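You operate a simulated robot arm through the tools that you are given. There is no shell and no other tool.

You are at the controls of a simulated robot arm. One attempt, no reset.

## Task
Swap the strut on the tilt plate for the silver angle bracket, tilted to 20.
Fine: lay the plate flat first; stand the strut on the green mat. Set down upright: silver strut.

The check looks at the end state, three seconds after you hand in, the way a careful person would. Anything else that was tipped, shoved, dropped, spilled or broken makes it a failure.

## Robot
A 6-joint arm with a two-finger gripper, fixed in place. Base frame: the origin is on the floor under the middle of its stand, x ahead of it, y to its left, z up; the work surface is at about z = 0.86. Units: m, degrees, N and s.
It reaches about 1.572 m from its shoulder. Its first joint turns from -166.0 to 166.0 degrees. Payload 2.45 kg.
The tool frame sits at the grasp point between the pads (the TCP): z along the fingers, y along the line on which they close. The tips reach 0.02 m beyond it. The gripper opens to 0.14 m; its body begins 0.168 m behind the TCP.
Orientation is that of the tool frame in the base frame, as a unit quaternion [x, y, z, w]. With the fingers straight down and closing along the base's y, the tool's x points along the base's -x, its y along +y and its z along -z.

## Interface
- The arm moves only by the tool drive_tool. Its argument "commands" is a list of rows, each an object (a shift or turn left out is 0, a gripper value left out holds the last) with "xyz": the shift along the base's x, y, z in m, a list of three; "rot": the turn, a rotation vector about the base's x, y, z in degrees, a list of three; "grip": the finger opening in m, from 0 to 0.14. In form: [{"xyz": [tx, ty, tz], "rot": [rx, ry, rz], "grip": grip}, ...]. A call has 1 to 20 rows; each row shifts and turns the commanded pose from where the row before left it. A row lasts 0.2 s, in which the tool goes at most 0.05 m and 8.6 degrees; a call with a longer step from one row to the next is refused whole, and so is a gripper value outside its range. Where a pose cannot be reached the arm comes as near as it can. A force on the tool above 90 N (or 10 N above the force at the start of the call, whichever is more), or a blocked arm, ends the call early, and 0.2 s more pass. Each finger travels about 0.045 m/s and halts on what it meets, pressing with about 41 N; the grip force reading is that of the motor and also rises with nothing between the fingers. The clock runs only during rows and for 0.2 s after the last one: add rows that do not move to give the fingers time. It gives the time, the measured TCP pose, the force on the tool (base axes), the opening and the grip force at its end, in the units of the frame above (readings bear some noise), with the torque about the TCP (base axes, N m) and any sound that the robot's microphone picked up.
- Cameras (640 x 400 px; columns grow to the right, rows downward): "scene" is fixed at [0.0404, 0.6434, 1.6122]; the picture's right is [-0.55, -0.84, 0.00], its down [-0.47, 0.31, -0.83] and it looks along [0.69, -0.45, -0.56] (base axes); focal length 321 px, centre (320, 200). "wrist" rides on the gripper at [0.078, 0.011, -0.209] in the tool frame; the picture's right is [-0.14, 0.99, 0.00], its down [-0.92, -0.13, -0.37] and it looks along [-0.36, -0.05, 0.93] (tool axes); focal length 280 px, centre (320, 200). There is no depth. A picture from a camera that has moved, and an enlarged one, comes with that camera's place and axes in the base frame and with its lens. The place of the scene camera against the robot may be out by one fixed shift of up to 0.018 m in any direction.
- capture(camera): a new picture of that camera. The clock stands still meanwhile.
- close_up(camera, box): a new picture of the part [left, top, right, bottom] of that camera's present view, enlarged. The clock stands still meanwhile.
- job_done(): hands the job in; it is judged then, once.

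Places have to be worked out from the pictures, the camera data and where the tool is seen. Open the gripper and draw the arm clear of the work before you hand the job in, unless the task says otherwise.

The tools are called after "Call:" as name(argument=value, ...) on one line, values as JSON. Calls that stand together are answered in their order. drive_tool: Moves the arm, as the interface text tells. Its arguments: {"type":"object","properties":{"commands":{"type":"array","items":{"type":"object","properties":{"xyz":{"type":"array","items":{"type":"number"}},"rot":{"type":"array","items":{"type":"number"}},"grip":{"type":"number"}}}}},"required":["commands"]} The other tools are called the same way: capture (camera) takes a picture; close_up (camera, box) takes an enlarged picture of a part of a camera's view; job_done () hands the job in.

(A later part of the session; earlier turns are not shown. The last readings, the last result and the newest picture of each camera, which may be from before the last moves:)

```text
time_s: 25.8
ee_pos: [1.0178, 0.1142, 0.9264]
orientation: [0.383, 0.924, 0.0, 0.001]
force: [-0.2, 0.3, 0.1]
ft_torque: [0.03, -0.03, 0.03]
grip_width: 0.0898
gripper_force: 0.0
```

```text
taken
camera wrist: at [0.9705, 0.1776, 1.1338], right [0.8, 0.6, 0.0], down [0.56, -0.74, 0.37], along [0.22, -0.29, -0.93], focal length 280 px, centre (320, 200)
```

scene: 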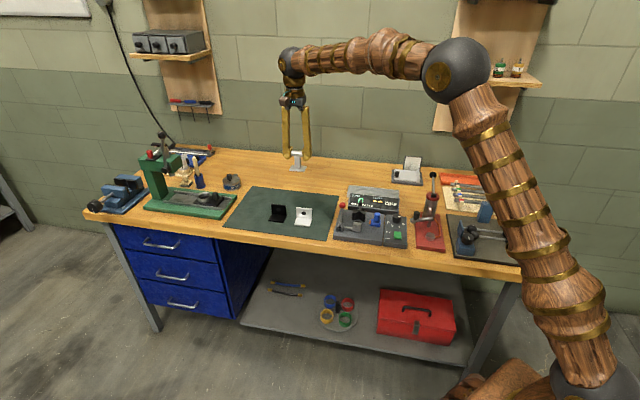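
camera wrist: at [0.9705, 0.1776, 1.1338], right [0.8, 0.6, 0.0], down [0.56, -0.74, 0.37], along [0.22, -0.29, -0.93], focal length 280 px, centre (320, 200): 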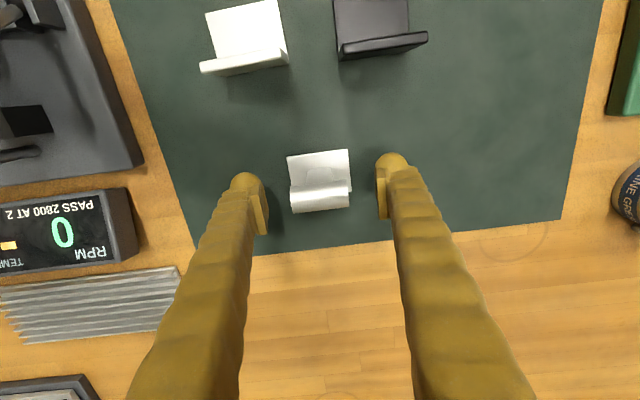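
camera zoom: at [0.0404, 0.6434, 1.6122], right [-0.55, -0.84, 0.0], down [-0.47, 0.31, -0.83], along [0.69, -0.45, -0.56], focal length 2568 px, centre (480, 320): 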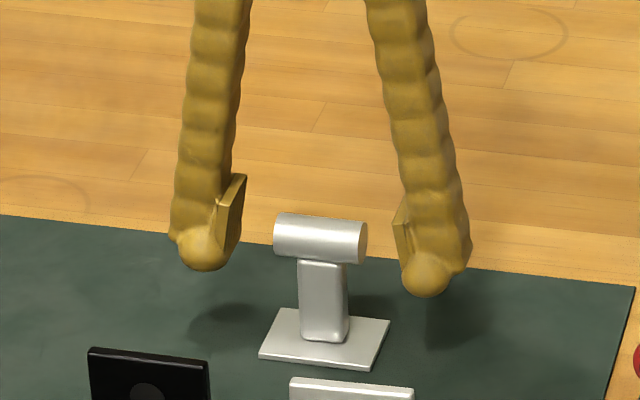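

The strut stands upright on the mat by itself. I retract straight up, then turn the tool +90° so it closes across the white bracket's upright flange, moving over it at about (0.915, 0.157).

Call:
drive_tool(commands=[{"xyz": [0, 0, 0.01]}, {"xyz": [0, 0, 0.03]}, {"xyz": [0, 0, 0.04]}, {"xyz": [0, 0, 0.04]}, {"xyz": [-0.0093, 0.0038, 0.01], "rot": [0, 0, 8.2]}, {"xyz": [-0.0093, 0.0038, 0], "rot": [0, 0, 8.2]}, {"xyz": [-0.0093, 0.0038, 0], "rot": [0, 0, 8.2]}, {"xyz": [-0.0093, 0.0038, 0], "rot": [0, 0, 8.2]}, {"xyz": [-0.0093, 0.0038, 0], "rot": [0, 0, 8.2]}, {"xyz": [-0.0093, 0.0038, 0], "rot": [0, 0, 8.2]}, {"xyz": [-0.0093, 0.0038, 0], "rot": [0, 0, 8.2]}, {"xyz": [-0.0093, 0.0038, 0], "rot": [0, 0, 8.2]}, {"xyz": [-0.0093, 0.0038, 0], "rot": [0, 0, 8.2]}, {"xyz": [-0.0093, 0.0038, 0], "rot": [0, 0, 8.2]}, {"xyz": [-0.0093, 0.0038, 0], "rot": [0, 0, 8.0]}, {}])

Call:
capture(camera="wrist")

Call:
close_up(camera="scene", box=[240, 130, 360, 240])

```text
time_s: 29.2
ee_pos: [0.9141, 0.1566, 1.0577]
orientation: [-0.383, 0.924, 0.001, 0.0]
force: [-0.8, 1.3, 1.2]
ft_torque: [-0.01, -0.01, 0.04]
grip_width: 0.0899
gripper_force: 0.0
```

```text
taken
camera wrist: at [0.8526, 0.1089, 1.2648], right [-0.6, 0.8, 0.0], down [0.74, 0.56, 0.37], along [0.29, 0.22, -0.93], focal length 280 px, centre (320, 200)
```

wrist: 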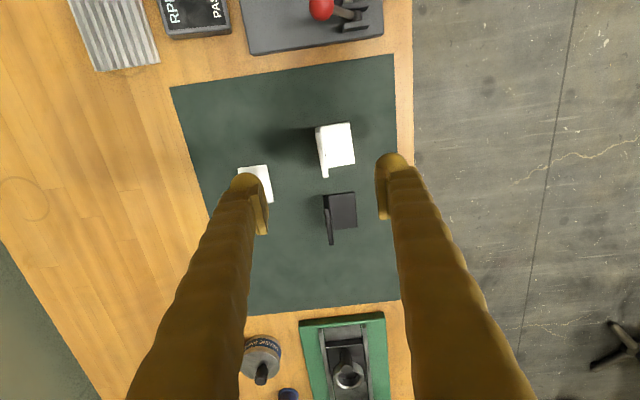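

```text
3.64 times, centred on (300, 185) of scene
camera zoom: at [0.0404, 0.6434, 1.6122], right [-0.55, -0.84, 0.0], down [-0.47, 0.31, -0.83], along [0.69, -0.45, -0.56], focal length 1167 px, centre (393, 254)
```

zoom: 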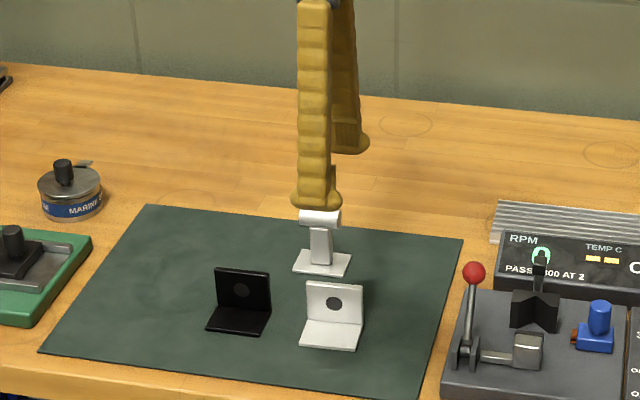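

The bracket is in view. I narrow the gripper to 0.05 (to keep the rear finger well off the strut) and take an enlarged picture to locate the flange precisely.

Call:
drive_tool(commands=[{"grip": 0.05}, {}, {}, {}])

Call:
close_up(camera="wrist", box=[280, 100, 380, 200])

Call:
capture(camera="wrist")

```text
time_s: 30.2
ee_pos: [0.9161, 0.157, 1.0573]
orientation: [-0.383, 0.924, 0.0, 0.0]
force: [0.5, 0.6, -0.3]
ft_torque: [-0.02, -0.01, -0.01]
grip_width: 0.0499
gripper_force: 0.1
```

```text
4.00 times, centred on (330, 150) of wrist
camera zoom: at [0.8526, 0.1089, 1.2649], right [-0.6, 0.8, 0.0], down [0.74, 0.56, 0.37], along [0.29, 0.22, -0.93], focal length 1122 px, centre (280, 400)
```

zoom: 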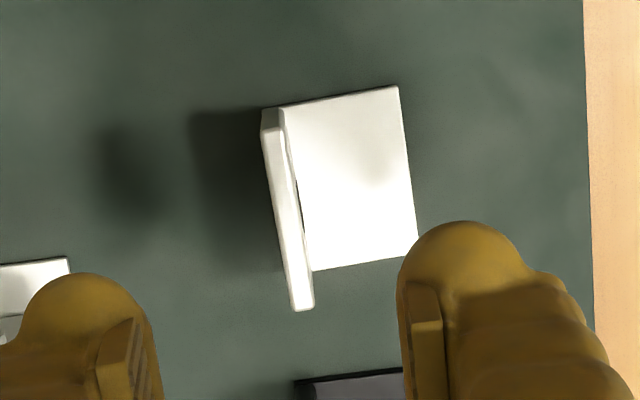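

```text
taken
camera wrist: at [0.8526, 0.1089, 1.2649], right [-0.6, 0.8, 0.0], down [0.74, 0.56, 0.37], along [0.29, 0.22, -0.93], focal length 280 px, centre (320, 200)
```

wrist: 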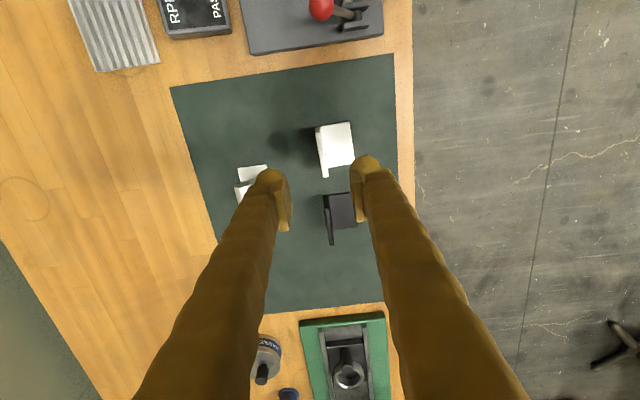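

The upright flange's centre is at about (0.913, 0.158) with its top near z = 0.91, turned about 1° from my tool. I correct for that and descend part way, then check.

Call:
drive_tool(commands=[{"xyz": [-0.003, 0.001, 0], "rot": [0, 0, 1]}, {"xyz": [0, 0, -0.03]}, {"xyz": [0, 0, -0.03]}, {"xyz": [0, 0, -0.03]}, {}])

Call:
capture(camera="wrist")

Call:
close_up(camera="scene", box=[260, 150, 340, 240])

```text
time_s: 31.4
ee_pos: [0.9114, 0.1562, 0.9668]
orientation: [-0.39, 0.921, 0.001, 0.0]
force: [0.0, -0.7, -0.3]
ft_torque: [0.01, 0.02, 0.03]
grip_width: 0.0499
gripper_force: 0.0
```

```text
taken
camera wrist: at [0.8503, 0.1085, 1.1744], right [-0.62, 0.79, 0.0], down [0.73, 0.57, 0.37], along [0.29, 0.23, -0.93], focal length 280 px, centre (320, 200)
```

wrist: 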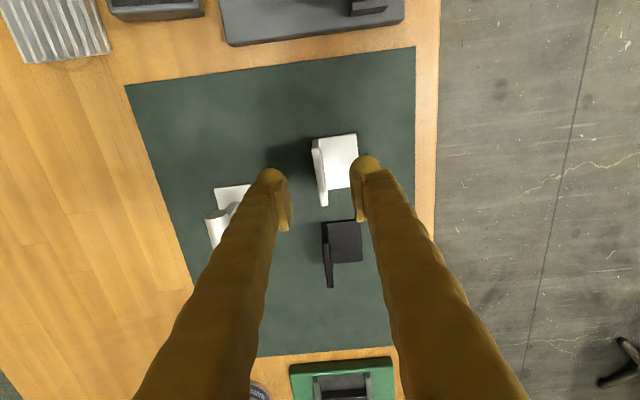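

```text
4.44 times, centred on (300, 195) of scene
camera zoom: at [0.0404, 0.6434, 1.6122], right [-0.55, -0.84, 0.0], down [-0.47, 0.31, -0.83], along [0.69, -0.45, -0.56], focal length 1427 px, centre (409, 222)
```

zoom: 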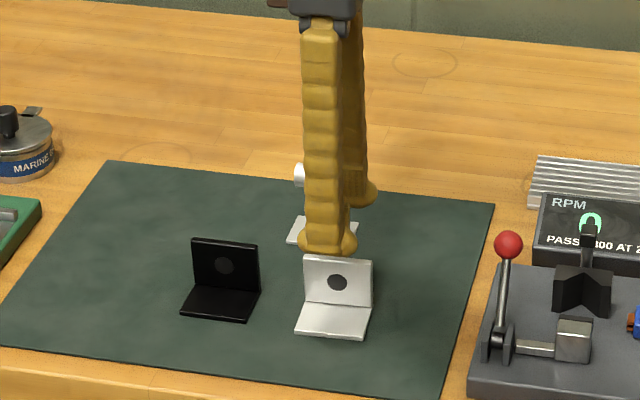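

The flange sits midway between the pads, with the rear finger about 2 cm clear of the strut. I descend to the grip height z ≈ 0.90.

Call:
drive_tool(commands=[{"xyz": [0, 0, -0.02]}, {"xyz": [0, 0, -0.02]}, {"xyz": [0, 0, -0.015]}, {"xyz": [0, 0, -0.012]}, {}])

Call:
close_up(camera="wrist", box=[220, 120, 420, 260])

Call:
close_up(camera="scene", box=[270, 160, 330, 230])

```text
time_s: 32.6
ee_pos: [0.9113, 0.1597, 0.8987]
orientation: [-0.391, 0.92, 0.001, -0.001]
force: [0.0, -0.1, -0.2]
ft_torque: [0.03, -0.01, -0.03]
grip_width: 0.0498
gripper_force: 0.0
```

```text
2.86 times, centred on (320, 190) of wrist
camera zoom: at [0.8501, 0.1093, 1.1071], right [-0.62, 0.79, 0.0], down [0.73, 0.57, 0.37], along [0.29, 0.23, -0.93], focal length 801 px, centre (320, 229)
```

zoom: 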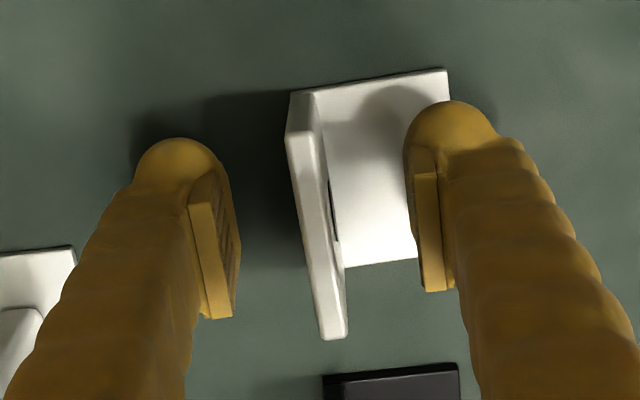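

```text
5.71 times, centred on (300, 195) of scene
camera zoom: at [0.0404, 0.6434, 1.6122], right [-0.55, -0.84, 0.0], down [-0.47, 0.31, -0.83], along [0.69, -0.45, -0.56], focal length 1834 px, centre (434, 229)
```

zoom: 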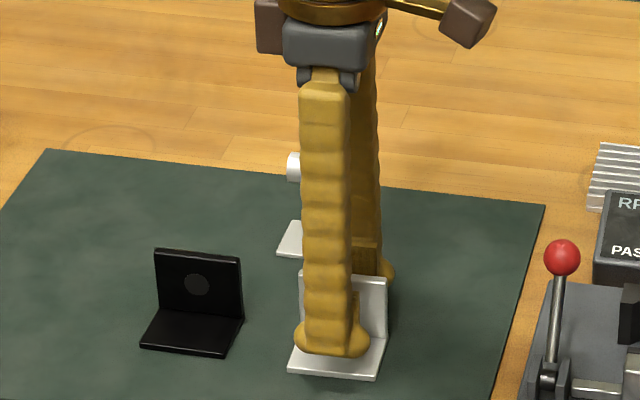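

The pads straddle the flange evenly, and the front tip is above the lower flange without touching. I close the grip.

Call:
drive_tool(commands=[{"grip": 0.0}, {}, {}, {}, {}, {}])

Call:
close_up(camera="wrist", box=[220, 120, 420, 260])

Call:
close_up(camera="scene", box=[270, 160, 330, 230])

```text
time_s: 34.0
ee_pos: [0.9115, 0.1583, 0.8993]
orientation: [-0.391, 0.921, 0.0, -0.001]
force: [0.1, 0.0, -0.3]
ft_torque: [0.0, 0.0, -0.02]
grip_width: 0.0066
gripper_force: 34.5
```

```text
2.86 times, centred on (320, 190) of wrist
camera zoom: at [0.8502, 0.1093, 1.1072], right [-0.62, 0.79, 0.0], down [0.73, 0.57, 0.37], along [0.29, 0.23, -0.93], focal length 801 px, centre (320, 229)
```

zoom: 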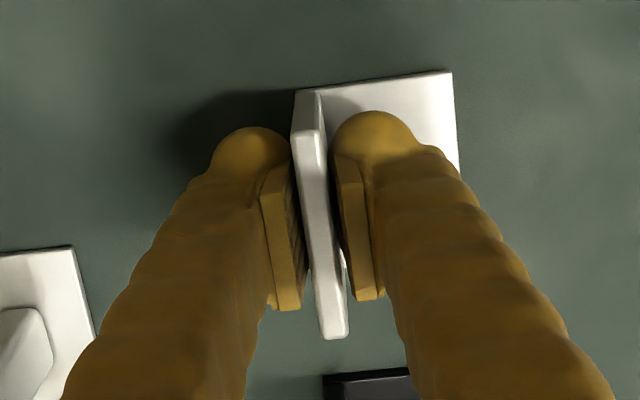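

```text
5.71 times, centred on (300, 195) of scene
camera zoom: at [0.0404, 0.6434, 1.6122], right [-0.55, -0.84, 0.0], down [-0.47, 0.31, -0.83], along [0.69, -0.45, -0.56], focal length 1834 px, centre (434, 229)
```

zoom: 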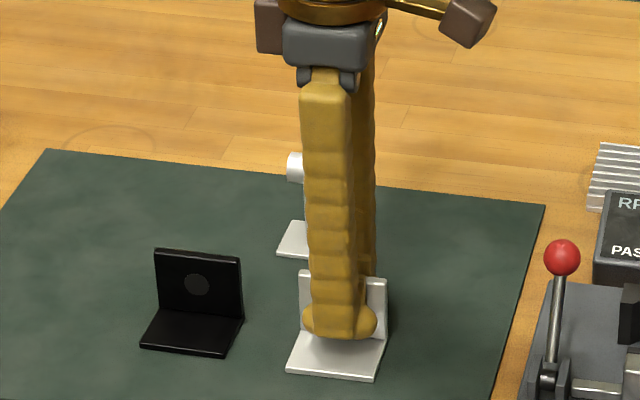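

The flange is held at 0.0066 m width. I lift gently and check whether the bracket stays level.

Call:
drive_tool(commands=[{"xyz": [0, 0, 0.004]}, {"xyz": [0, 0, 0.008]}, {"xyz": [0, 0, 0.015]}, {"xyz": [0, 0, 0.02]}, {}])

Call:
close_up(camera="scene", box=[270, 150, 330, 230])

Call:
close_up(camera="wrist", box=[220, 100, 420, 260])

```text
time_s: 35.2
ee_pos: [0.9122, 0.1581, 0.9474]
orientation: [-0.391, 0.921, 0.0, 0.0]
force: [0.4, -0.1, -0.3]
ft_torque: [-0.01, 0.01, -0.05]
grip_width: 0.0066
gripper_force: 34.8
```

```text
5.00 times, centred on (300, 190) of scene
camera zoom: at [0.0404, 0.6434, 1.6122], right [-0.55, -0.84, 0.0], down [-0.47, 0.31, -0.83], along [0.69, -0.45, -0.56], focal length 1605 px, centre (420, 250)
```

zoom: 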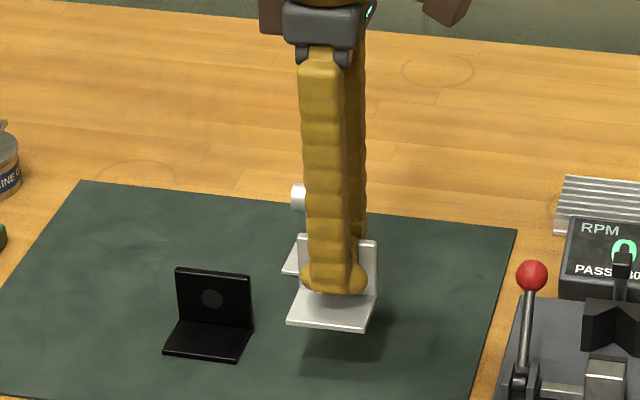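

```text
2.50 times, centred on (320, 180) of wrist
camera zoom: at [0.8514, 0.1096, 1.1548], right [-0.62, 0.79, 0.0], down [0.73, 0.57, 0.37], along [0.29, 0.23, -0.93], focal length 701 px, centre (320, 250)
```

zoom: 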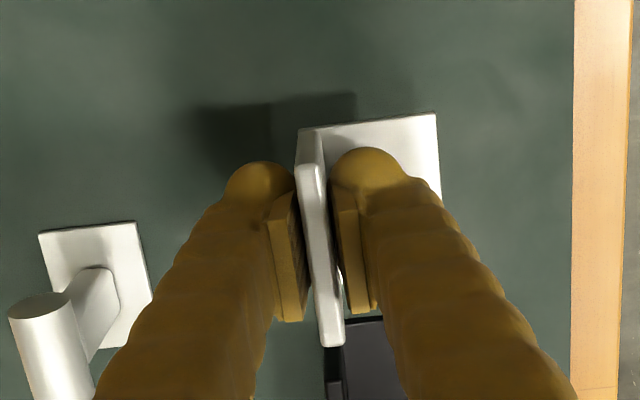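

The bracket hangs level in the grip. I lift it clear of everything and carry it to above the tilt plate while turning about -91° so its upright flange ends up on the lip side.

Call:
drive_tool(commands=[{"xyz": [0, 0, 0.04]}, {"xyz": [0, 0, 0.045]}, {"xyz": [0, 0, 0.045]}, {"xyz": [-0.001, -0.037, 0], "rot": [0, 0, -5.7]}, {"xyz": [-0.001, -0.037, 0], "rot": [0, 0, -5.7]}, {"xyz": [-0.001, -0.037, 0], "rot": [0, 0, -5.7]}, {"xyz": [-0.001, -0.037, 0], "rot": [0, 0, -5.7]}, {"xyz": [-0.001, -0.037, 0], "rot": [0, 0, -5.7]}, {"xyz": [-0.001, -0.037, 0], "rot": [0, 0, -5.7]}, {"xyz": [-0.001, -0.037, 0], "rot": [0, 0, -5.7]}, {"xyz": [-0.001, -0.037, 0], "rot": [0, 0, -5.7]}, {"xyz": [-0.001, -0.037, 0], "rot": [0, 0, -5.7]}, {"xyz": [-0.001, -0.037, 0], "rot": [0, 0, -5.7]}, {"xyz": [-0.001, -0.037, 0], "rot": [0, 0, -5.7]}, {"xyz": [-0.001, -0.037, 0], "rot": [0, 0, -5.7]}, {"xyz": [-0.001, -0.037, 0], "rot": [0, 0, -5.7]}, {"xyz": [-0.001, -0.037, 0], "rot": [0, 0, -5.7]}, {"xyz": [-0.001, -0.037, 0], "rot": [0, 0, -5.7]}, {"xyz": [0, -0.037, 0], "rot": [0, 0, -5.7]}, {}])

Call:
capture(camera="wrist")

Call:
capture(camera="scene")

```text
time_s: 39.4
ee_pos: [0.8968, -0.4348, 1.0758]
orientation: [0.384, 0.923, 0.0, 0.0]
force: [-1.0, -0.1, -1.5]
ft_torque: [-0.01, 0.0, 0.02]
grip_width: 0.0067
gripper_force: 34.5
```

```text
taken
camera wrist: at [0.8509, -0.3724, 1.2837], right [0.8, 0.6, 0.0], down [0.56, -0.74, 0.37], along [0.22, -0.29, -0.93], focal length 280 px, centre (320, 200)
```

wrist: 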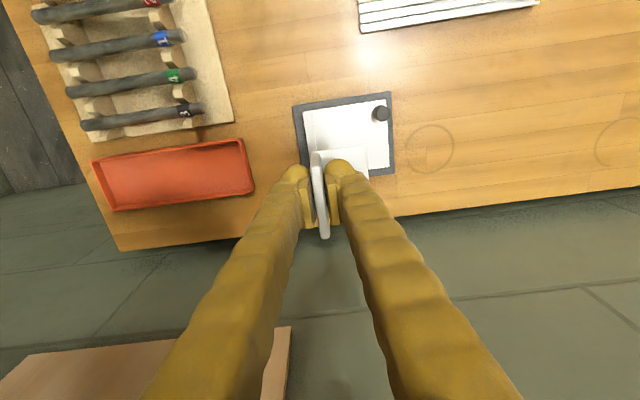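

```text
taken
```

scene: 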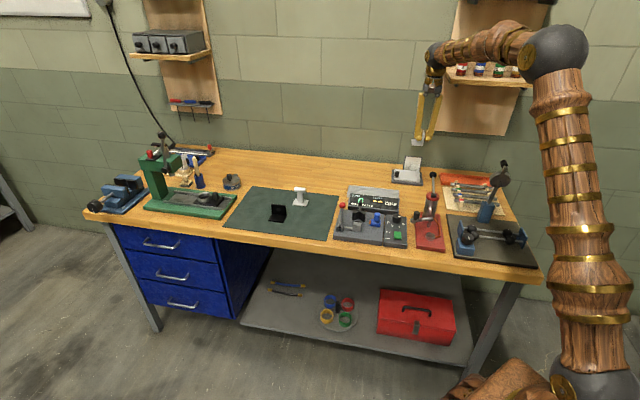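

The bracket is over the plate, with the strut still standing on the mat. I enlarge both views to measure the lip and plate edges before lowering.

Call:
close_up(camera="wrist", box=[285, 85, 405, 205])

Call:
close_up(camera="scene", box=[380, 110, 450, 190])

Call:
close_up(camera="scene", box=[250, 170, 330, 240])

```text
3.33 times, centred on (345, 145) of wrist
camera zoom: at [0.8509, -0.3724, 1.2837], right [0.8, 0.6, 0.0], down [0.56, -0.74, 0.37], along [0.22, -0.29, -0.93], focal length 935 px, centre (237, 383)
```

zoom: 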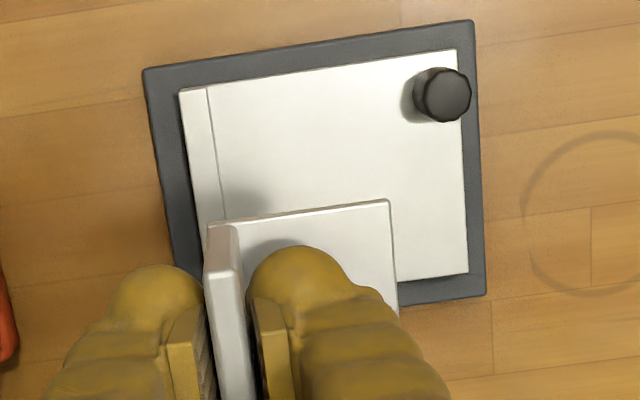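

```text
5.00 times, centred on (415, 150) of scene
camera zoom: at [0.0404, 0.6434, 1.6122], right [-0.55, -0.84, 0.0], down [-0.47, 0.31, -0.83], along [0.69, -0.45, -0.56], focal length 1605 px, centre (-155, 450)
```

zoom: 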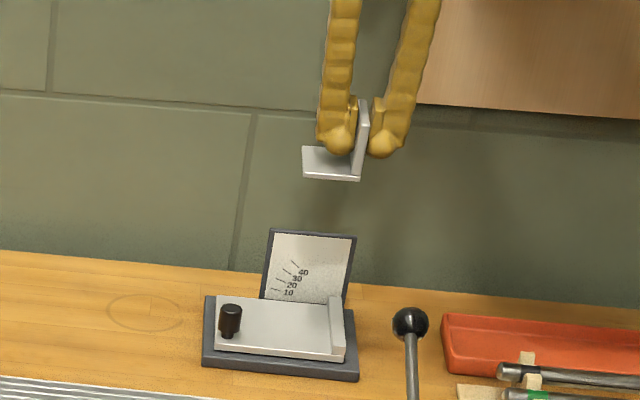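

```text
5.71 times, centred on (290, 205) of scene
camera zoom: at [0.0404, 0.6434, 1.6122], right [-0.55, -0.84, 0.0], down [-0.47, 0.31, -0.83], along [0.69, -0.45, -0.56], focal length 1834 px, centre (491, 171)
```

zoom: 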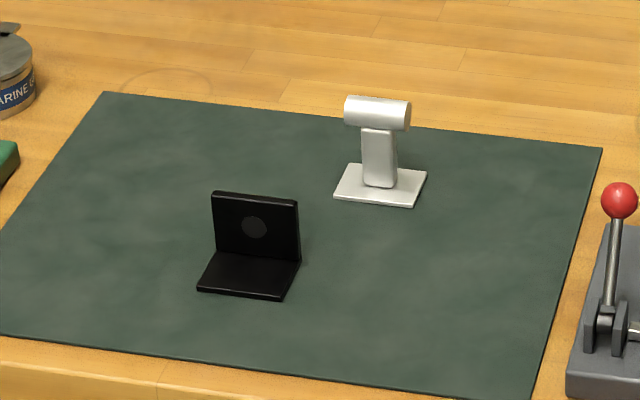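

Everything is aligned: the flange will land about 2.5 mm inside the lip, with the bracket centred across the plate. I lower to about 15 mm above the plate and check.

Call:
drive_tool(commands=[{"xyz": [0, 0, -0.035]}, {"xyz": [0, 0, -0.035]}, {"xyz": [0, 0, -0.035]}, {"xyz": [0, 0, -0.025]}, {"xyz": [0, 0, -0.012]}, {}])

Call:
close_up(camera="wrist", box=[240, 80, 420, 240])

Call:
close_up(camera="scene", box=[386, 140, 432, 190])

```text
time_s: 40.8
ee_pos: [0.8983, -0.4326, 0.933]
orientation: [0.385, 0.923, 0.0, 0.0]
force: [0.4, -0.4, -1.4]
ft_torque: [-0.02, 0.02, 0.03]
grip_width: 0.0065
gripper_force: 35.0
```

```text
2.50 times, centred on (330, 160) of wrist
camera zoom: at [0.851, -0.3705, 1.141], right [0.8, 0.6, 0.0], down [0.56, -0.74, 0.37], along [0.22, -0.29, -0.93], focal length 701 px, centre (295, 300)
```

zoom: 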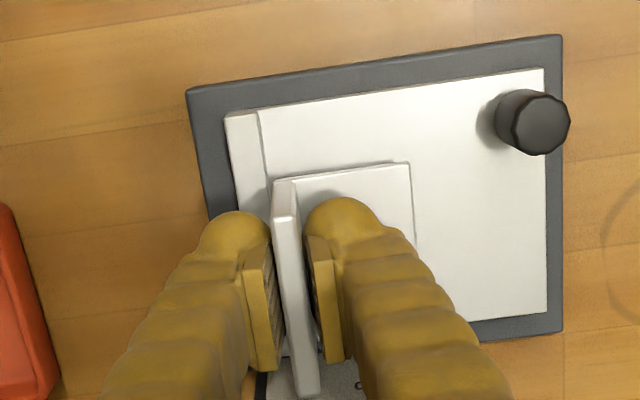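

```text
8.00 times, centred on (409, 165) of scene
camera zoom: at [0.0404, 0.6434, 1.6122], right [-0.55, -0.84, 0.0], down [-0.47, 0.31, -0.83], along [0.69, -0.45, -0.56], focal length 2568 px, centre (-392, 480)
```

zoom: 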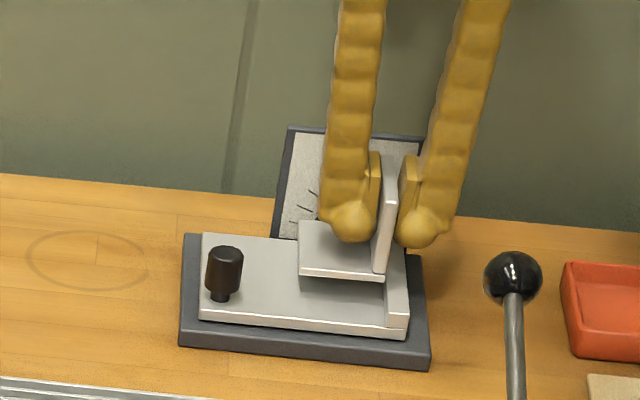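

The bracket hovers level just inside the lip. I lower in small steps towards contact at about z = 0.917.

Call:
drive_tool(commands=[{"xyz": [0, 0, -0.005]}, {"xyz": [0, 0, -0.004]}, {"xyz": [0, 0, -0.003]}, {}])

Call:
close_up(camera="scene", box=[386, 140, 432, 190])

```text
time_s: 41.8
ee_pos: [0.8971, -0.4332, 0.9217]
orientation: [0.384, 0.923, -0.001, 0.0]
force: [0.0, -0.4, -1.2]
ft_torque: [-0.01, 0.0, -0.04]
grip_width: 0.0068
gripper_force: 34.7
```

```text
8.00 times, centred on (409, 165) of scene
camera zoom: at [0.0404, 0.6434, 1.6122], right [-0.55, -0.84, 0.0], down [-0.47, 0.31, -0.83], along [0.69, -0.45, -0.56], focal length 2568 px, centre (-392, 480)
```

zoom: 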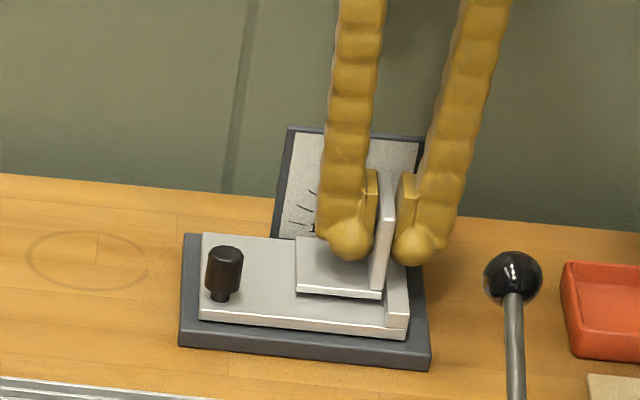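

No contact yet (only the weight shows). I continue with 1–2 mm steps.

Call:
drive_tool(commands=[{"xyz": [0, 0, -0.002]}, {"xyz": [0, 0, -0.0015]}, {}])

Call:
close_up(camera="scene", box=[390, 155, 430, 190])

```text
time_s: 42.6
ee_pos: [0.8968, -0.4336, 0.9193]
orientation: [0.385, 0.923, 0.0, -0.001]
force: [0.4, 0.7, -0.8]
ft_torque: [-0.01, 0.0, -0.02]
grip_width: 0.0067
gripper_force: 34.8
```

```text
11.43 times, centred on (410, 172) of scene
camera zoom: at [0.0404, 0.6434, 1.6122], right [-0.55, -0.84, 0.0], down [-0.47, 0.31, -0.83], along [0.69, -0.45, -0.56], focal length 3669 px, centre (-709, 514)
```

zoom: 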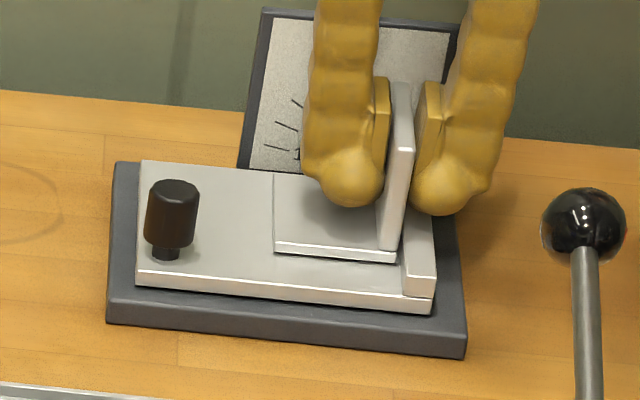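

Very close now. I lower 1 mm at a time, watching the force.

Call:
drive_tool(commands=[{"xyz": [0, 0, -0.001]}, {"xyz": [0, 0, -0.001]}, {}])

```text
time_s: 43.4
ee_pos: [0.8965, -0.434, 0.917]
orientation: [0.384, 0.923, 0.0, 0.0]
force: [-2.1, 2.2, 10.4]
ft_torque: [0.12, 0.08, 0.02]
grip_width: 0.0067
gripper_force: 35.1
```

Contact at 10 N at exactly the height predicted for the plate surface. I check the picture before releasing.

Call:
close_up(camera="scene", box=[390, 155, 430, 190])

Call:
close_up(camera="wrist", box=[240, 80, 420, 240])

```text
11.43 times, centred on (410, 172) of scene
camera zoom: at [0.0404, 0.6434, 1.6122], right [-0.55, -0.84, 0.0], down [-0.47, 0.31, -0.83], along [0.69, -0.45, -0.56], focal length 3669 px, centre (-709, 514)
```

zoom: 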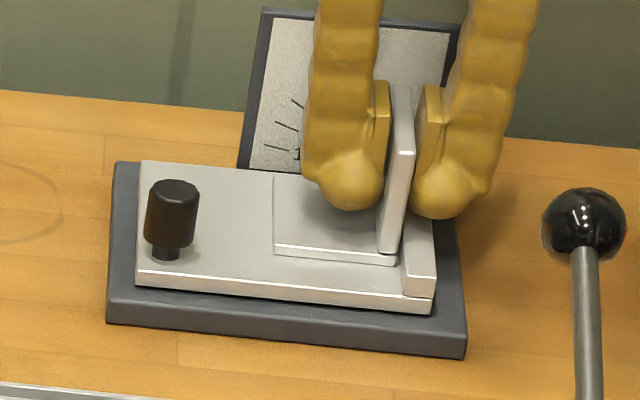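

```text
2.50 times, centred on (330, 160) of wrist
camera zoom: at [0.8507, -0.3712, 1.1251], right [0.8, 0.6, 0.0], down [0.56, -0.74, 0.37], along [0.22, -0.3, -0.93], focal length 701 px, centre (295, 300)
```

zoom: 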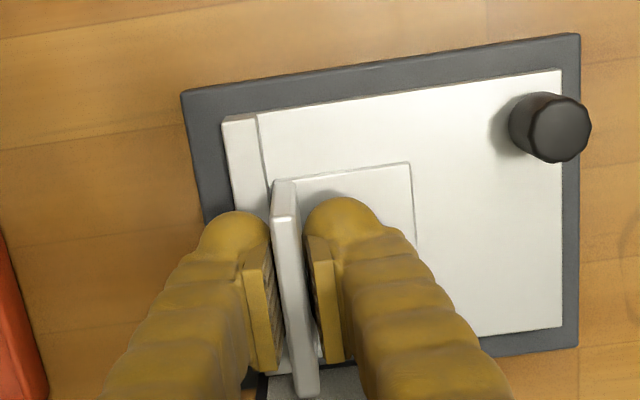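

The bracket sits flat on the plate against the lip area. I relieve the pressure by about 1 mm, open to 0.04, and look.

Call:
drive_tool(commands=[{"xyz": [0, 0, 0.0008]}, {"grip": 0.04}, {}, {}, {}])

Call:
close_up(camera="scene", box=[390, 155, 430, 190])

Call:
close_up(camera="wrist", box=[240, 80, 420, 240])

```text
time_s: 44.6
ee_pos: [0.8969, -0.4328, 0.9165]
orientation: [0.384, 0.923, 0.0, -0.001]
force: [0.5, -0.2, -0.1]
ft_torque: [0.02, 0.01, -0.03]
grip_width: 0.04
gripper_force: 0.1
```

```text
11.43 times, centred on (410, 172) of scene
camera zoom: at [0.0404, 0.6434, 1.6122], right [-0.55, -0.84, 0.0], down [-0.47, 0.31, -0.83], along [0.69, -0.45, -0.56], focal length 3669 px, centre (-709, 514)
```

zoom: 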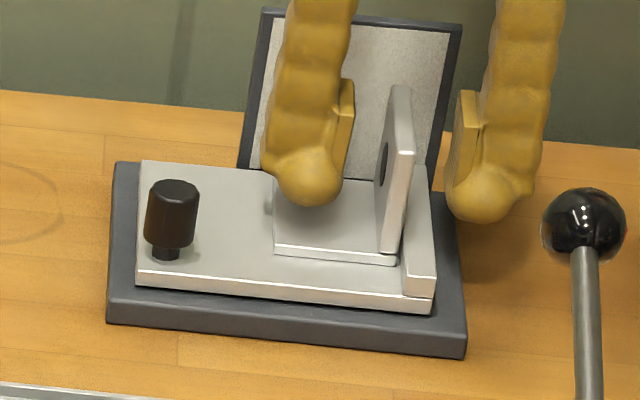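

```text
2.50 times, centred on (330, 160) of wrist
camera zoom: at [0.8504, -0.371, 1.125], right [0.8, 0.6, 0.0], down [0.56, -0.74, 0.37], along [0.22, -0.29, -0.93], focal length 701 px, centre (295, 300)
```

zoom: 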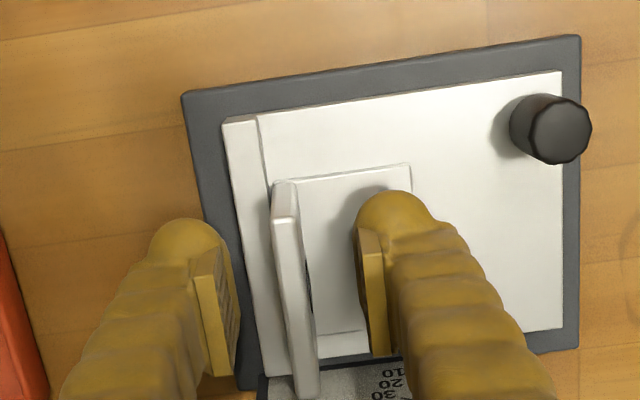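

The bracket is free and standing flat on the plate. I retract straight up, then turn +90° so the fingers will close across the knob (along the hinge axis), moving over the knob at about (0.932, -0.347).

Call:
drive_tool(commands=[{"xyz": [0, 0, 0.01]}, {"xyz": [0, 0, 0.03]}, {"xyz": [0, 0, 0.045]}, {"xyz": [0, 0, 0.045], "grip": 0.06}, {"xyz": [0.0032, 0.0078, 0], "rot": [0, 0, 8.2]}, {"xyz": [0.0032, 0.0078, 0], "rot": [0, 0, 8.2]}, {"xyz": [0.0032, 0.0078, 0], "rot": [0, 0, 8.2]}, {"xyz": [0.0032, 0.0078, 0], "rot": [0, 0, 8.2]}, {"xyz": [0.0032, 0.0078, 0], "rot": [0, 0, 8.2]}, {"xyz": [0.0032, 0.0078, 0], "rot": [0, 0, 8.2]}, {"xyz": [0.0032, 0.0078, 0], "rot": [0, 0, 8.2]}, {"xyz": [0.0032, 0.0078, 0], "rot": [0, 0, 8.2]}, {"xyz": [0.0032, 0.0078, 0], "rot": [0, 0, 8.2]}, {"xyz": [0.0032, 0.0078, 0], "rot": [0, 0, 8.2]}, {"xyz": [0.0031, 0.0077, 0], "rot": [0, 0, 8.2]}, {}])

Call:
capture(camera="wrist")

Call:
close_up(camera="scene", box=[380, 140, 440, 190])

```text
time_s: 48.0
ee_pos: [0.933, -0.3486, 1.0479]
orientation: [-0.384, 0.923, 0.001, 0.0]
force: [0.9, -0.6, 0.1]
ft_torque: [0.0, 0.0, -0.02]
grip_width: 0.0599
gripper_force: 0.1
```

```text
taken
camera wrist: at [0.8702, -0.397, 1.2554], right [-0.6, 0.8, 0.0], down [0.74, 0.56, 0.37], along [0.29, 0.22, -0.93], focal length 280 px, centre (320, 200)
```

wrist: 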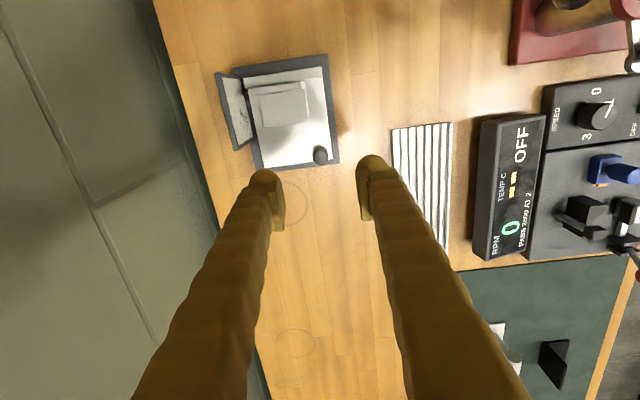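

```text
8.00 times, centred on (410, 165) of scene
camera zoom: at [0.0404, 0.6434, 1.6122], right [-0.55, -0.84, 0.0], down [-0.47, 0.31, -0.83], along [0.69, -0.45, -0.56], focal length 2568 px, centre (-400, 480)
```

zoom: 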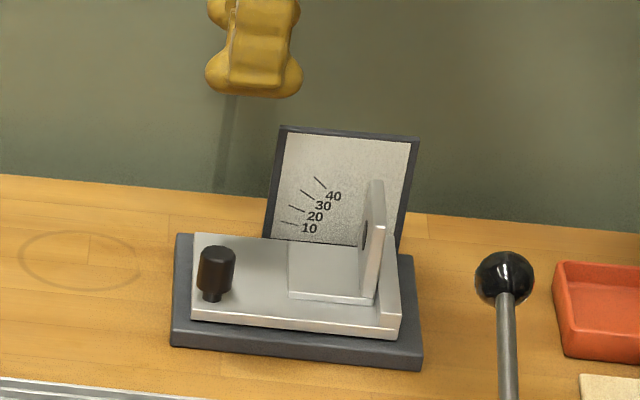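

The bracket stands correctly on the plate. I enlarge the wrist view around the knob to fine-align before descending.

Call:
close_up(camera="wrist", box=[200, 45, 360, 185])

Call:
close_up(camera="scene", box=[390, 155, 430, 190])

```text
2.86 times, centred on (280, 115) of wrist
camera zoom: at [0.8702, -0.397, 1.2554], right [-0.6, 0.8, 0.0], down [0.74, 0.56, 0.37], along [0.29, 0.22, -0.93], focal length 801 px, centre (434, 443)
```

zoom: 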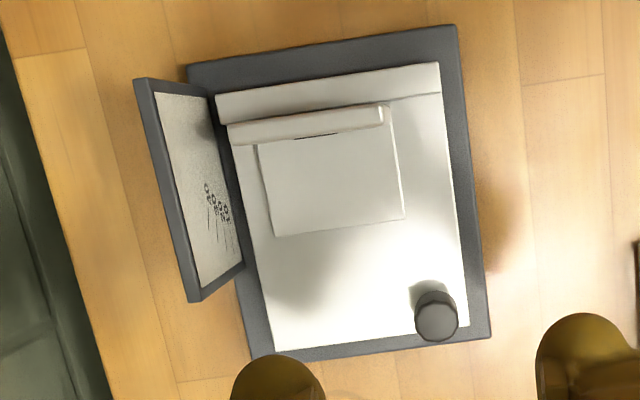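

```text
11.43 times, centred on (410, 172) of scene
camera zoom: at [0.0404, 0.6434, 1.6122], right [-0.55, -0.84, 0.0], down [-0.47, 0.31, -0.83], along [0.69, -0.45, -0.56], focal length 3669 px, centre (-709, 514)
```

zoom: 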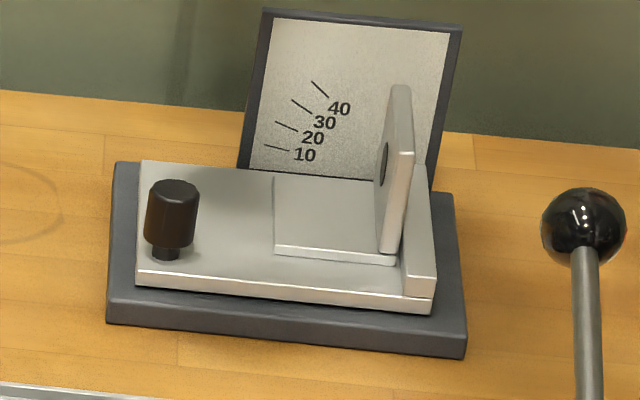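

The knob is within about 1.3 mm of the grip axis. I correct that and descend to just above the knob for a check.

Call:
drive_tool(commands=[{"xyz": [-0.0012, 0.0006, -0.03]}, {"xyz": [0, 0, -0.04]}, {"xyz": [0, 0, -0.035]}, {}])

Call:
close_up(camera="wrist", box=[220, 90, 420, 250])

Call:
close_up(camera="scene", box=[380, 140, 440, 190])

```text
time_s: 49.0
ee_pos: [0.9337, -0.3469, 0.9402]
orientation: [-0.383, 0.924, -0.001, 0.001]
force: [0.5, -0.2, -0.1]
ft_torque: [0.0, 0.02, -0.01]
grip_width: 0.0602
gripper_force: 0.0
```

```text
2.50 times, centred on (320, 170) of wrist
camera zoom: at [0.8701, -0.3956, 1.1488], right [-0.6, 0.8, 0.0], down [0.74, 0.56, 0.37], along [0.29, 0.22, -0.93], focal length 701 px, centre (320, 275)
```

zoom: 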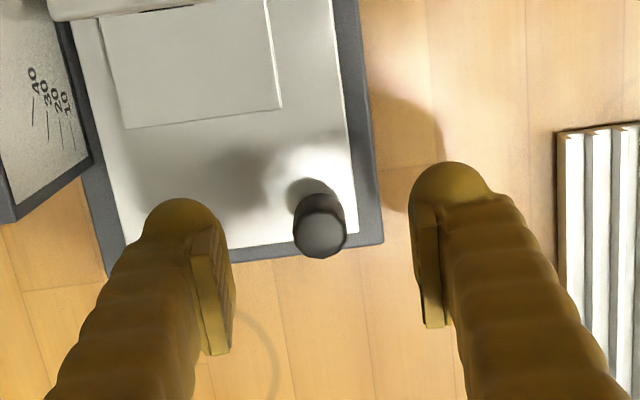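

```text
8.00 times, centred on (410, 165) of scene
camera zoom: at [0.0404, 0.6434, 1.6122], right [-0.55, -0.84, 0.0], down [-0.47, 0.31, -0.83], along [0.69, -0.45, -0.56], focal length 2568 px, centre (-400, 480)
```

zoom: 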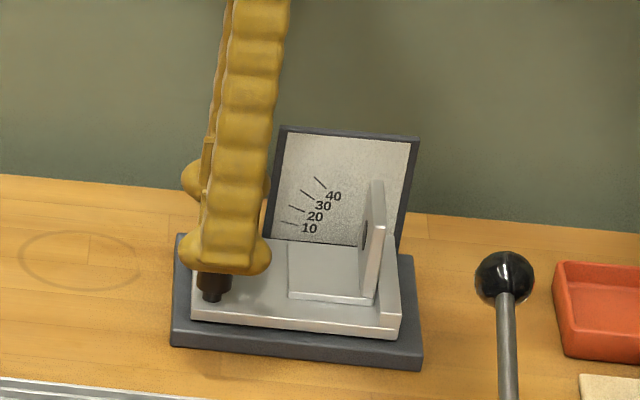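

The knob is exactly on the pads' midline. I descend to grip height z ≈ 0.907, keeping the tips above the plate.

Call:
drive_tool(commands=[{"xyz": [0, 0, -0.015]}, {"xyz": [0, 0, -0.01]}, {"xyz": [0, 0, -0.008]}, {}])

Call:
close_up(camera="wrist", box=[220, 90, 420, 250])

Call:
close_up(camera="scene", box=[380, 140, 440, 190])

```text
time_s: 50.0
ee_pos: [0.9314, -0.3485, 0.9089]
orientation: [-0.383, 0.924, 0.0, -0.001]
force: [-0.3, -0.4, 0.3]
ft_torque: [-0.02, -0.01, 0.0]
grip_width: 0.0601
gripper_force: 0.0
```

```text
2.50 times, centred on (320, 170) of wrist
camera zoom: at [0.8693, -0.3961, 1.117], right [-0.6, 0.8, 0.0], down [0.74, 0.56, 0.37], along [0.29, 0.22, -0.93], focal length 701 px, centre (320, 275)
```

zoom: 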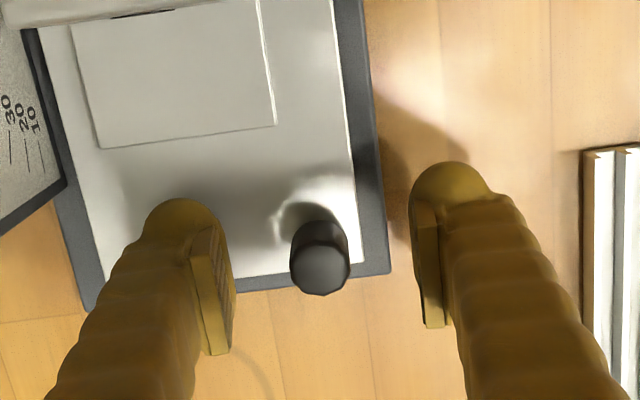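

```text
8.00 times, centred on (410, 165) of scene
camera zoom: at [0.0404, 0.6434, 1.6122], right [-0.55, -0.84, 0.0], down [-0.47, 0.31, -0.83], along [0.69, -0.45, -0.56], focal length 2568 px, centre (-400, 480)
```

zoom: 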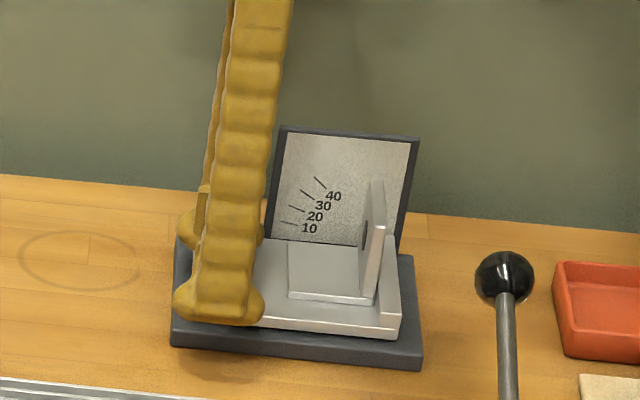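

The knob is centred between the pads. I close on it.

Call:
drive_tool(commands=[{"grip": 0.0}, {}, {}, {}, {}])

Call:
close_up(camera="wrist", box=[220, 90, 420, 250])

Call:
close_up(camera="scene", box=[380, 140, 440, 190])

```text
time_s: 51.2
ee_pos: [0.9309, -0.3485, 0.9082]
orientation: [-0.383, 0.924, 0.0, -0.001]
force: [7.2, -5.4, -2.5]
ft_torque: [0.04, -0.19, -0.03]
grip_width: 0.0185
gripper_force: 44.1
```

```text
2.50 times, centred on (320, 170) of wrist
camera zoom: at [0.8695, -0.3962, 1.1169], right [-0.6, 0.8, 0.0], down [0.74, 0.56, 0.37], along [0.29, 0.22, -0.93], focal length 701 px, centre (320, 275)
```

zoom: 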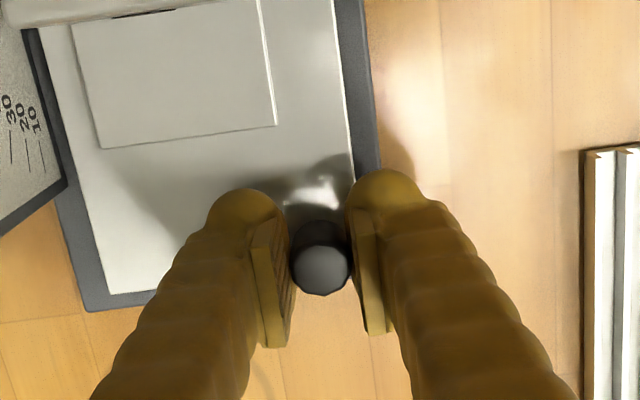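

```text
8.00 times, centred on (410, 165) of scene
camera zoom: at [0.0404, 0.6434, 1.6122], right [-0.55, -0.84, 0.0], down [-0.47, 0.31, -0.83], along [0.69, -0.45, -0.56], focal length 2568 px, centre (-400, 480)
```

zoom: 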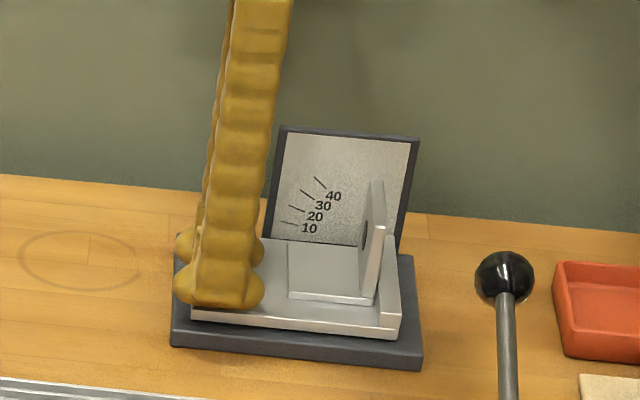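

The knob is held (0.0185 m); a side force of about 9 N shows I'm off by less than 1 mm, so I relax that. Then I swing the first 10° along the hinge arc, turning the tool with the plate.

Call:
drive_tool(commands=[{"xyz": [0.0005, -0.0005, 0]}, {"xyz": [-0.00122, -0.00122, 0.00439], "rot": [1.768, -1.768, 0]}, {"xyz": [-0.00136, -0.00136, 0.00432], "rot": [1.768, -1.768, 0]}, {}])

Call:
close_up(camera="scene", box=[380, 140, 440, 190])

```text
time_s: 52.2
ee_pos: [0.9283, -0.3511, 0.9171]
orientation: [-0.382, 0.923, 0.016, 0.041]
force: [18.0, -1.7, -7.9]
ft_torque: [0.73, -0.89, 0.01]
grip_width: 0.0184
gripper_force: 43.9
```

```text
8.00 times, centred on (410, 165) of scene
camera zoom: at [0.0404, 0.6434, 1.6122], right [-0.55, -0.84, 0.0], down [-0.47, 0.31, -0.83], along [0.69, -0.45, -0.56], focal length 2568 px, centre (-400, 480)
```

zoom: 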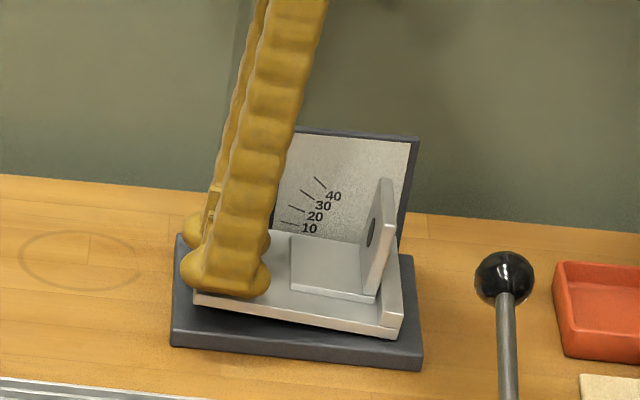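

The plate is rising with the knob (about 5°). Some side force has built up, so I nudge 1 mm to see which way relaxes it before going further.

Call:
drive_tool(commands=[{"xyz": [0.0005, 0.0005, 0]}, {}])

```text
time_s: 52.8
ee_pos: [0.9299, -0.3502, 0.9177]
orientation: [-0.382, 0.923, 0.016, 0.041]
force: [15.8, -5.9, -2.7]
ft_torque: [0.2, -0.39, -0.05]
grip_width: 0.0184
gripper_force: 43.7
```

Shifting outward along the plate relaxed that component. Now I test the sideways direction the same way.

Call:
drive_tool(commands=[{"xyz": [0.0012, 0.0, 0]}, {}])

```text
time_s: 53.4
ee_pos: [0.9284, -0.3497, 0.9178]
orientation: [-0.382, 0.923, 0.018, 0.039]
force: [-23.8, -5.6, 4.0]
ft_torque: [-0.75, 0.94, 0.01]
grip_width: 0.0184
gripper_force: 44.1
```

The constraint is stiff (about 33 N/mm), and the relaxed point lies about 0.6 mm back along the plate and 0.4 mm back sideways. I apply that and read the force.

Call:
drive_tool(commands=[{"xyz": [-0.00073, -0.00018, 0]}, {}])

Call:
close_up(camera="scene", box=[380, 140, 440, 190])

```text
time_s: 54.0
ee_pos: [0.9289, -0.3506, 0.9176]
orientation: [-0.383, 0.923, 0.018, 0.04]
force: [-29.7, -0.3, 0.3]
ft_torque: [-0.54, 0.8, 0.11]
grip_width: 0.0184
gripper_force: 43.5
```

```text
8.00 times, centred on (410, 165) of scene
camera zoom: at [0.0404, 0.6434, 1.6122], right [-0.55, -0.84, 0.0], down [-0.47, 0.31, -0.83], along [0.69, -0.45, -0.56], focal length 2568 px, centre (-400, 480)
```

zoom: 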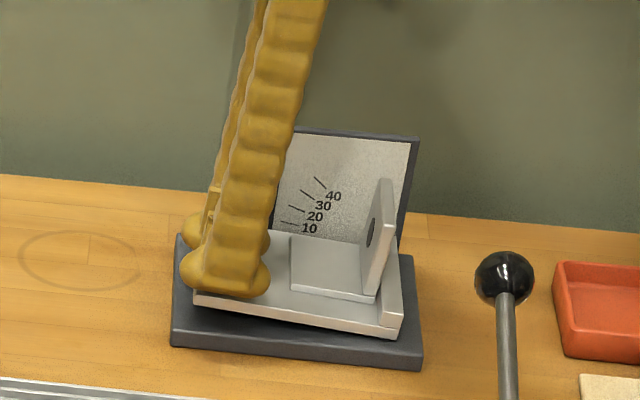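

The force did not relax as expected, so it may be settling slowly. I wait a moment without moving and re-read.

Call:
drive_tool(commands=[{}, {}, {}])

```text
time_s: 54.8
ee_pos: [0.9287, -0.3494, 0.9181]
orientation: [-0.382, 0.923, 0.017, 0.04]
force: [-39.2, 3.1, -5.5]
ft_torque: [-0.14, 0.57, 0.09]
grip_width: 0.0188
gripper_force: 44.2
```

The side force is slowly growing, as if the arm integrates a small offset. I nudge back in the direction the plate is pushing the tool (mostly -x) by 0.6 mm and re-read.

Call:
drive_tool(commands=[{"xyz": [-0.0006, 0.0001, 0]}, {}])

```text
time_s: 55.4
ee_pos: [0.9294, -0.3504, 0.9181]
orientation: [-0.383, 0.923, 0.017, 0.04]
force: [-27.6, 8.1, -9.2]
ft_torque: [0.37, 0.0, 0.08]
grip_width: 0.0185
gripper_force: 43.6
```

That helps. I nudge a bit more, mainly sideways.

Call:
drive_tool(commands=[{"xyz": [-0.0005, 0.0003, 0]}, {}])

```text
time_s: 56.0
ee_pos: [0.9291, -0.3509, 0.9183]
orientation: [-0.382, 0.923, 0.018, 0.041]
force: [-19.9, 4.8, -15.6]
ft_torque: [0.76, -0.55, 0.06]
grip_width: 0.0183
gripper_force: 43.8
```

The residual load comes from a stiff grip, so I open slightly to let everything relax and see whether the plate holds by itself.

Call:
drive_tool(commands=[{"grip": 0.03}, {}, {}, {}])

Call:
close_up(camera="scene", box=[380, 140, 440, 190])

Call:
close_up(camera="wrist", box=[220, 90, 420, 250])

```text
time_s: 57.0
ee_pos: [0.9288, -0.3504, 0.9184]
orientation: [-0.383, 0.923, 0.017, 0.039]
force: [0.9, 0.0, 0.3]
ft_torque: [0.05, 0.01, 0.01]
grip_width: 0.0302
gripper_force: 0.0
```

```text
8.00 times, centred on (410, 165) of scene
camera zoom: at [0.0404, 0.6434, 1.6122], right [-0.55, -0.84, 0.0], down [-0.47, 0.31, -0.83], along [0.69, -0.45, -0.56], focal length 2568 px, centre (-400, 480)
```

zoom: 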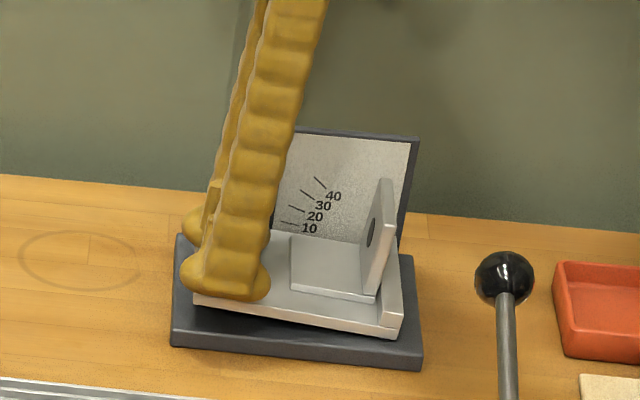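

```text
2.50 times, centred on (320, 170) of wrist
camera zoom: at [0.8548, -0.4112, 1.1187], right [-0.6, 0.8, 0.01], down [0.72, 0.54, 0.45], along [0.35, 0.28, -0.89], focal length 701 px, centre (320, 275)
```

zoom: 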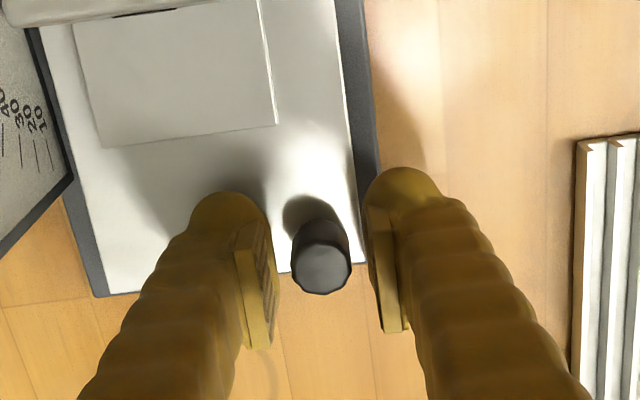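

The plate held its angle when I let go, with zero force on the tool, and the bracket is undisturbed. I regrip and swing the next 7.5° promptly, before load can build up.

Call:
drive_tool(commands=[{"grip": 0.0}, {}, {"xyz": [-0.00132, -0.00132, 0.00423], "rot": [1.768, -1.768, 0]}, {"xyz": [-0.00145, -0.00145, 0.00414], "rot": [1.768, -1.768, 0]}, {"xyz": [-0.00158, -0.00158, 0.00405], "rot": [1.768, -1.768, 0]}])

Call:
close_up(camera="scene", box=[380, 140, 440, 190])

```text
time_s: 58.2
ee_pos: [0.9249, -0.3545, 0.9312]
orientation: [-0.38, 0.918, 0.042, 0.102]
force: [18.7, -1.5, 1.1]
ft_torque: [0.19, -0.35, -0.03]
grip_width: 0.0184
gripper_force: 43.2
```

```text
8.00 times, centred on (410, 165) of scene
camera zoom: at [0.0404, 0.6434, 1.6122], right [-0.55, -0.84, 0.0], down [-0.47, 0.31, -0.83], along [0.69, -0.45, -0.56], focal length 2568 px, centre (-400, 480)
```

zoom: 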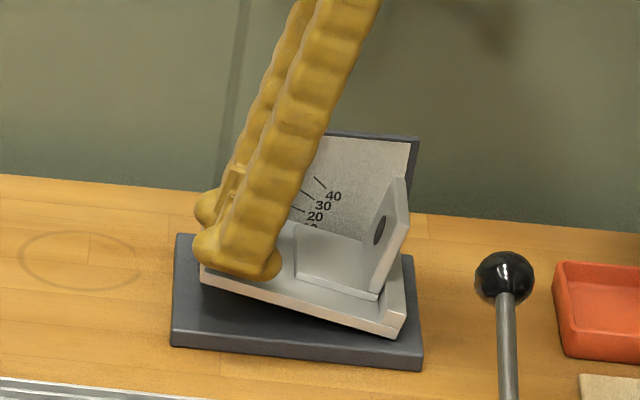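

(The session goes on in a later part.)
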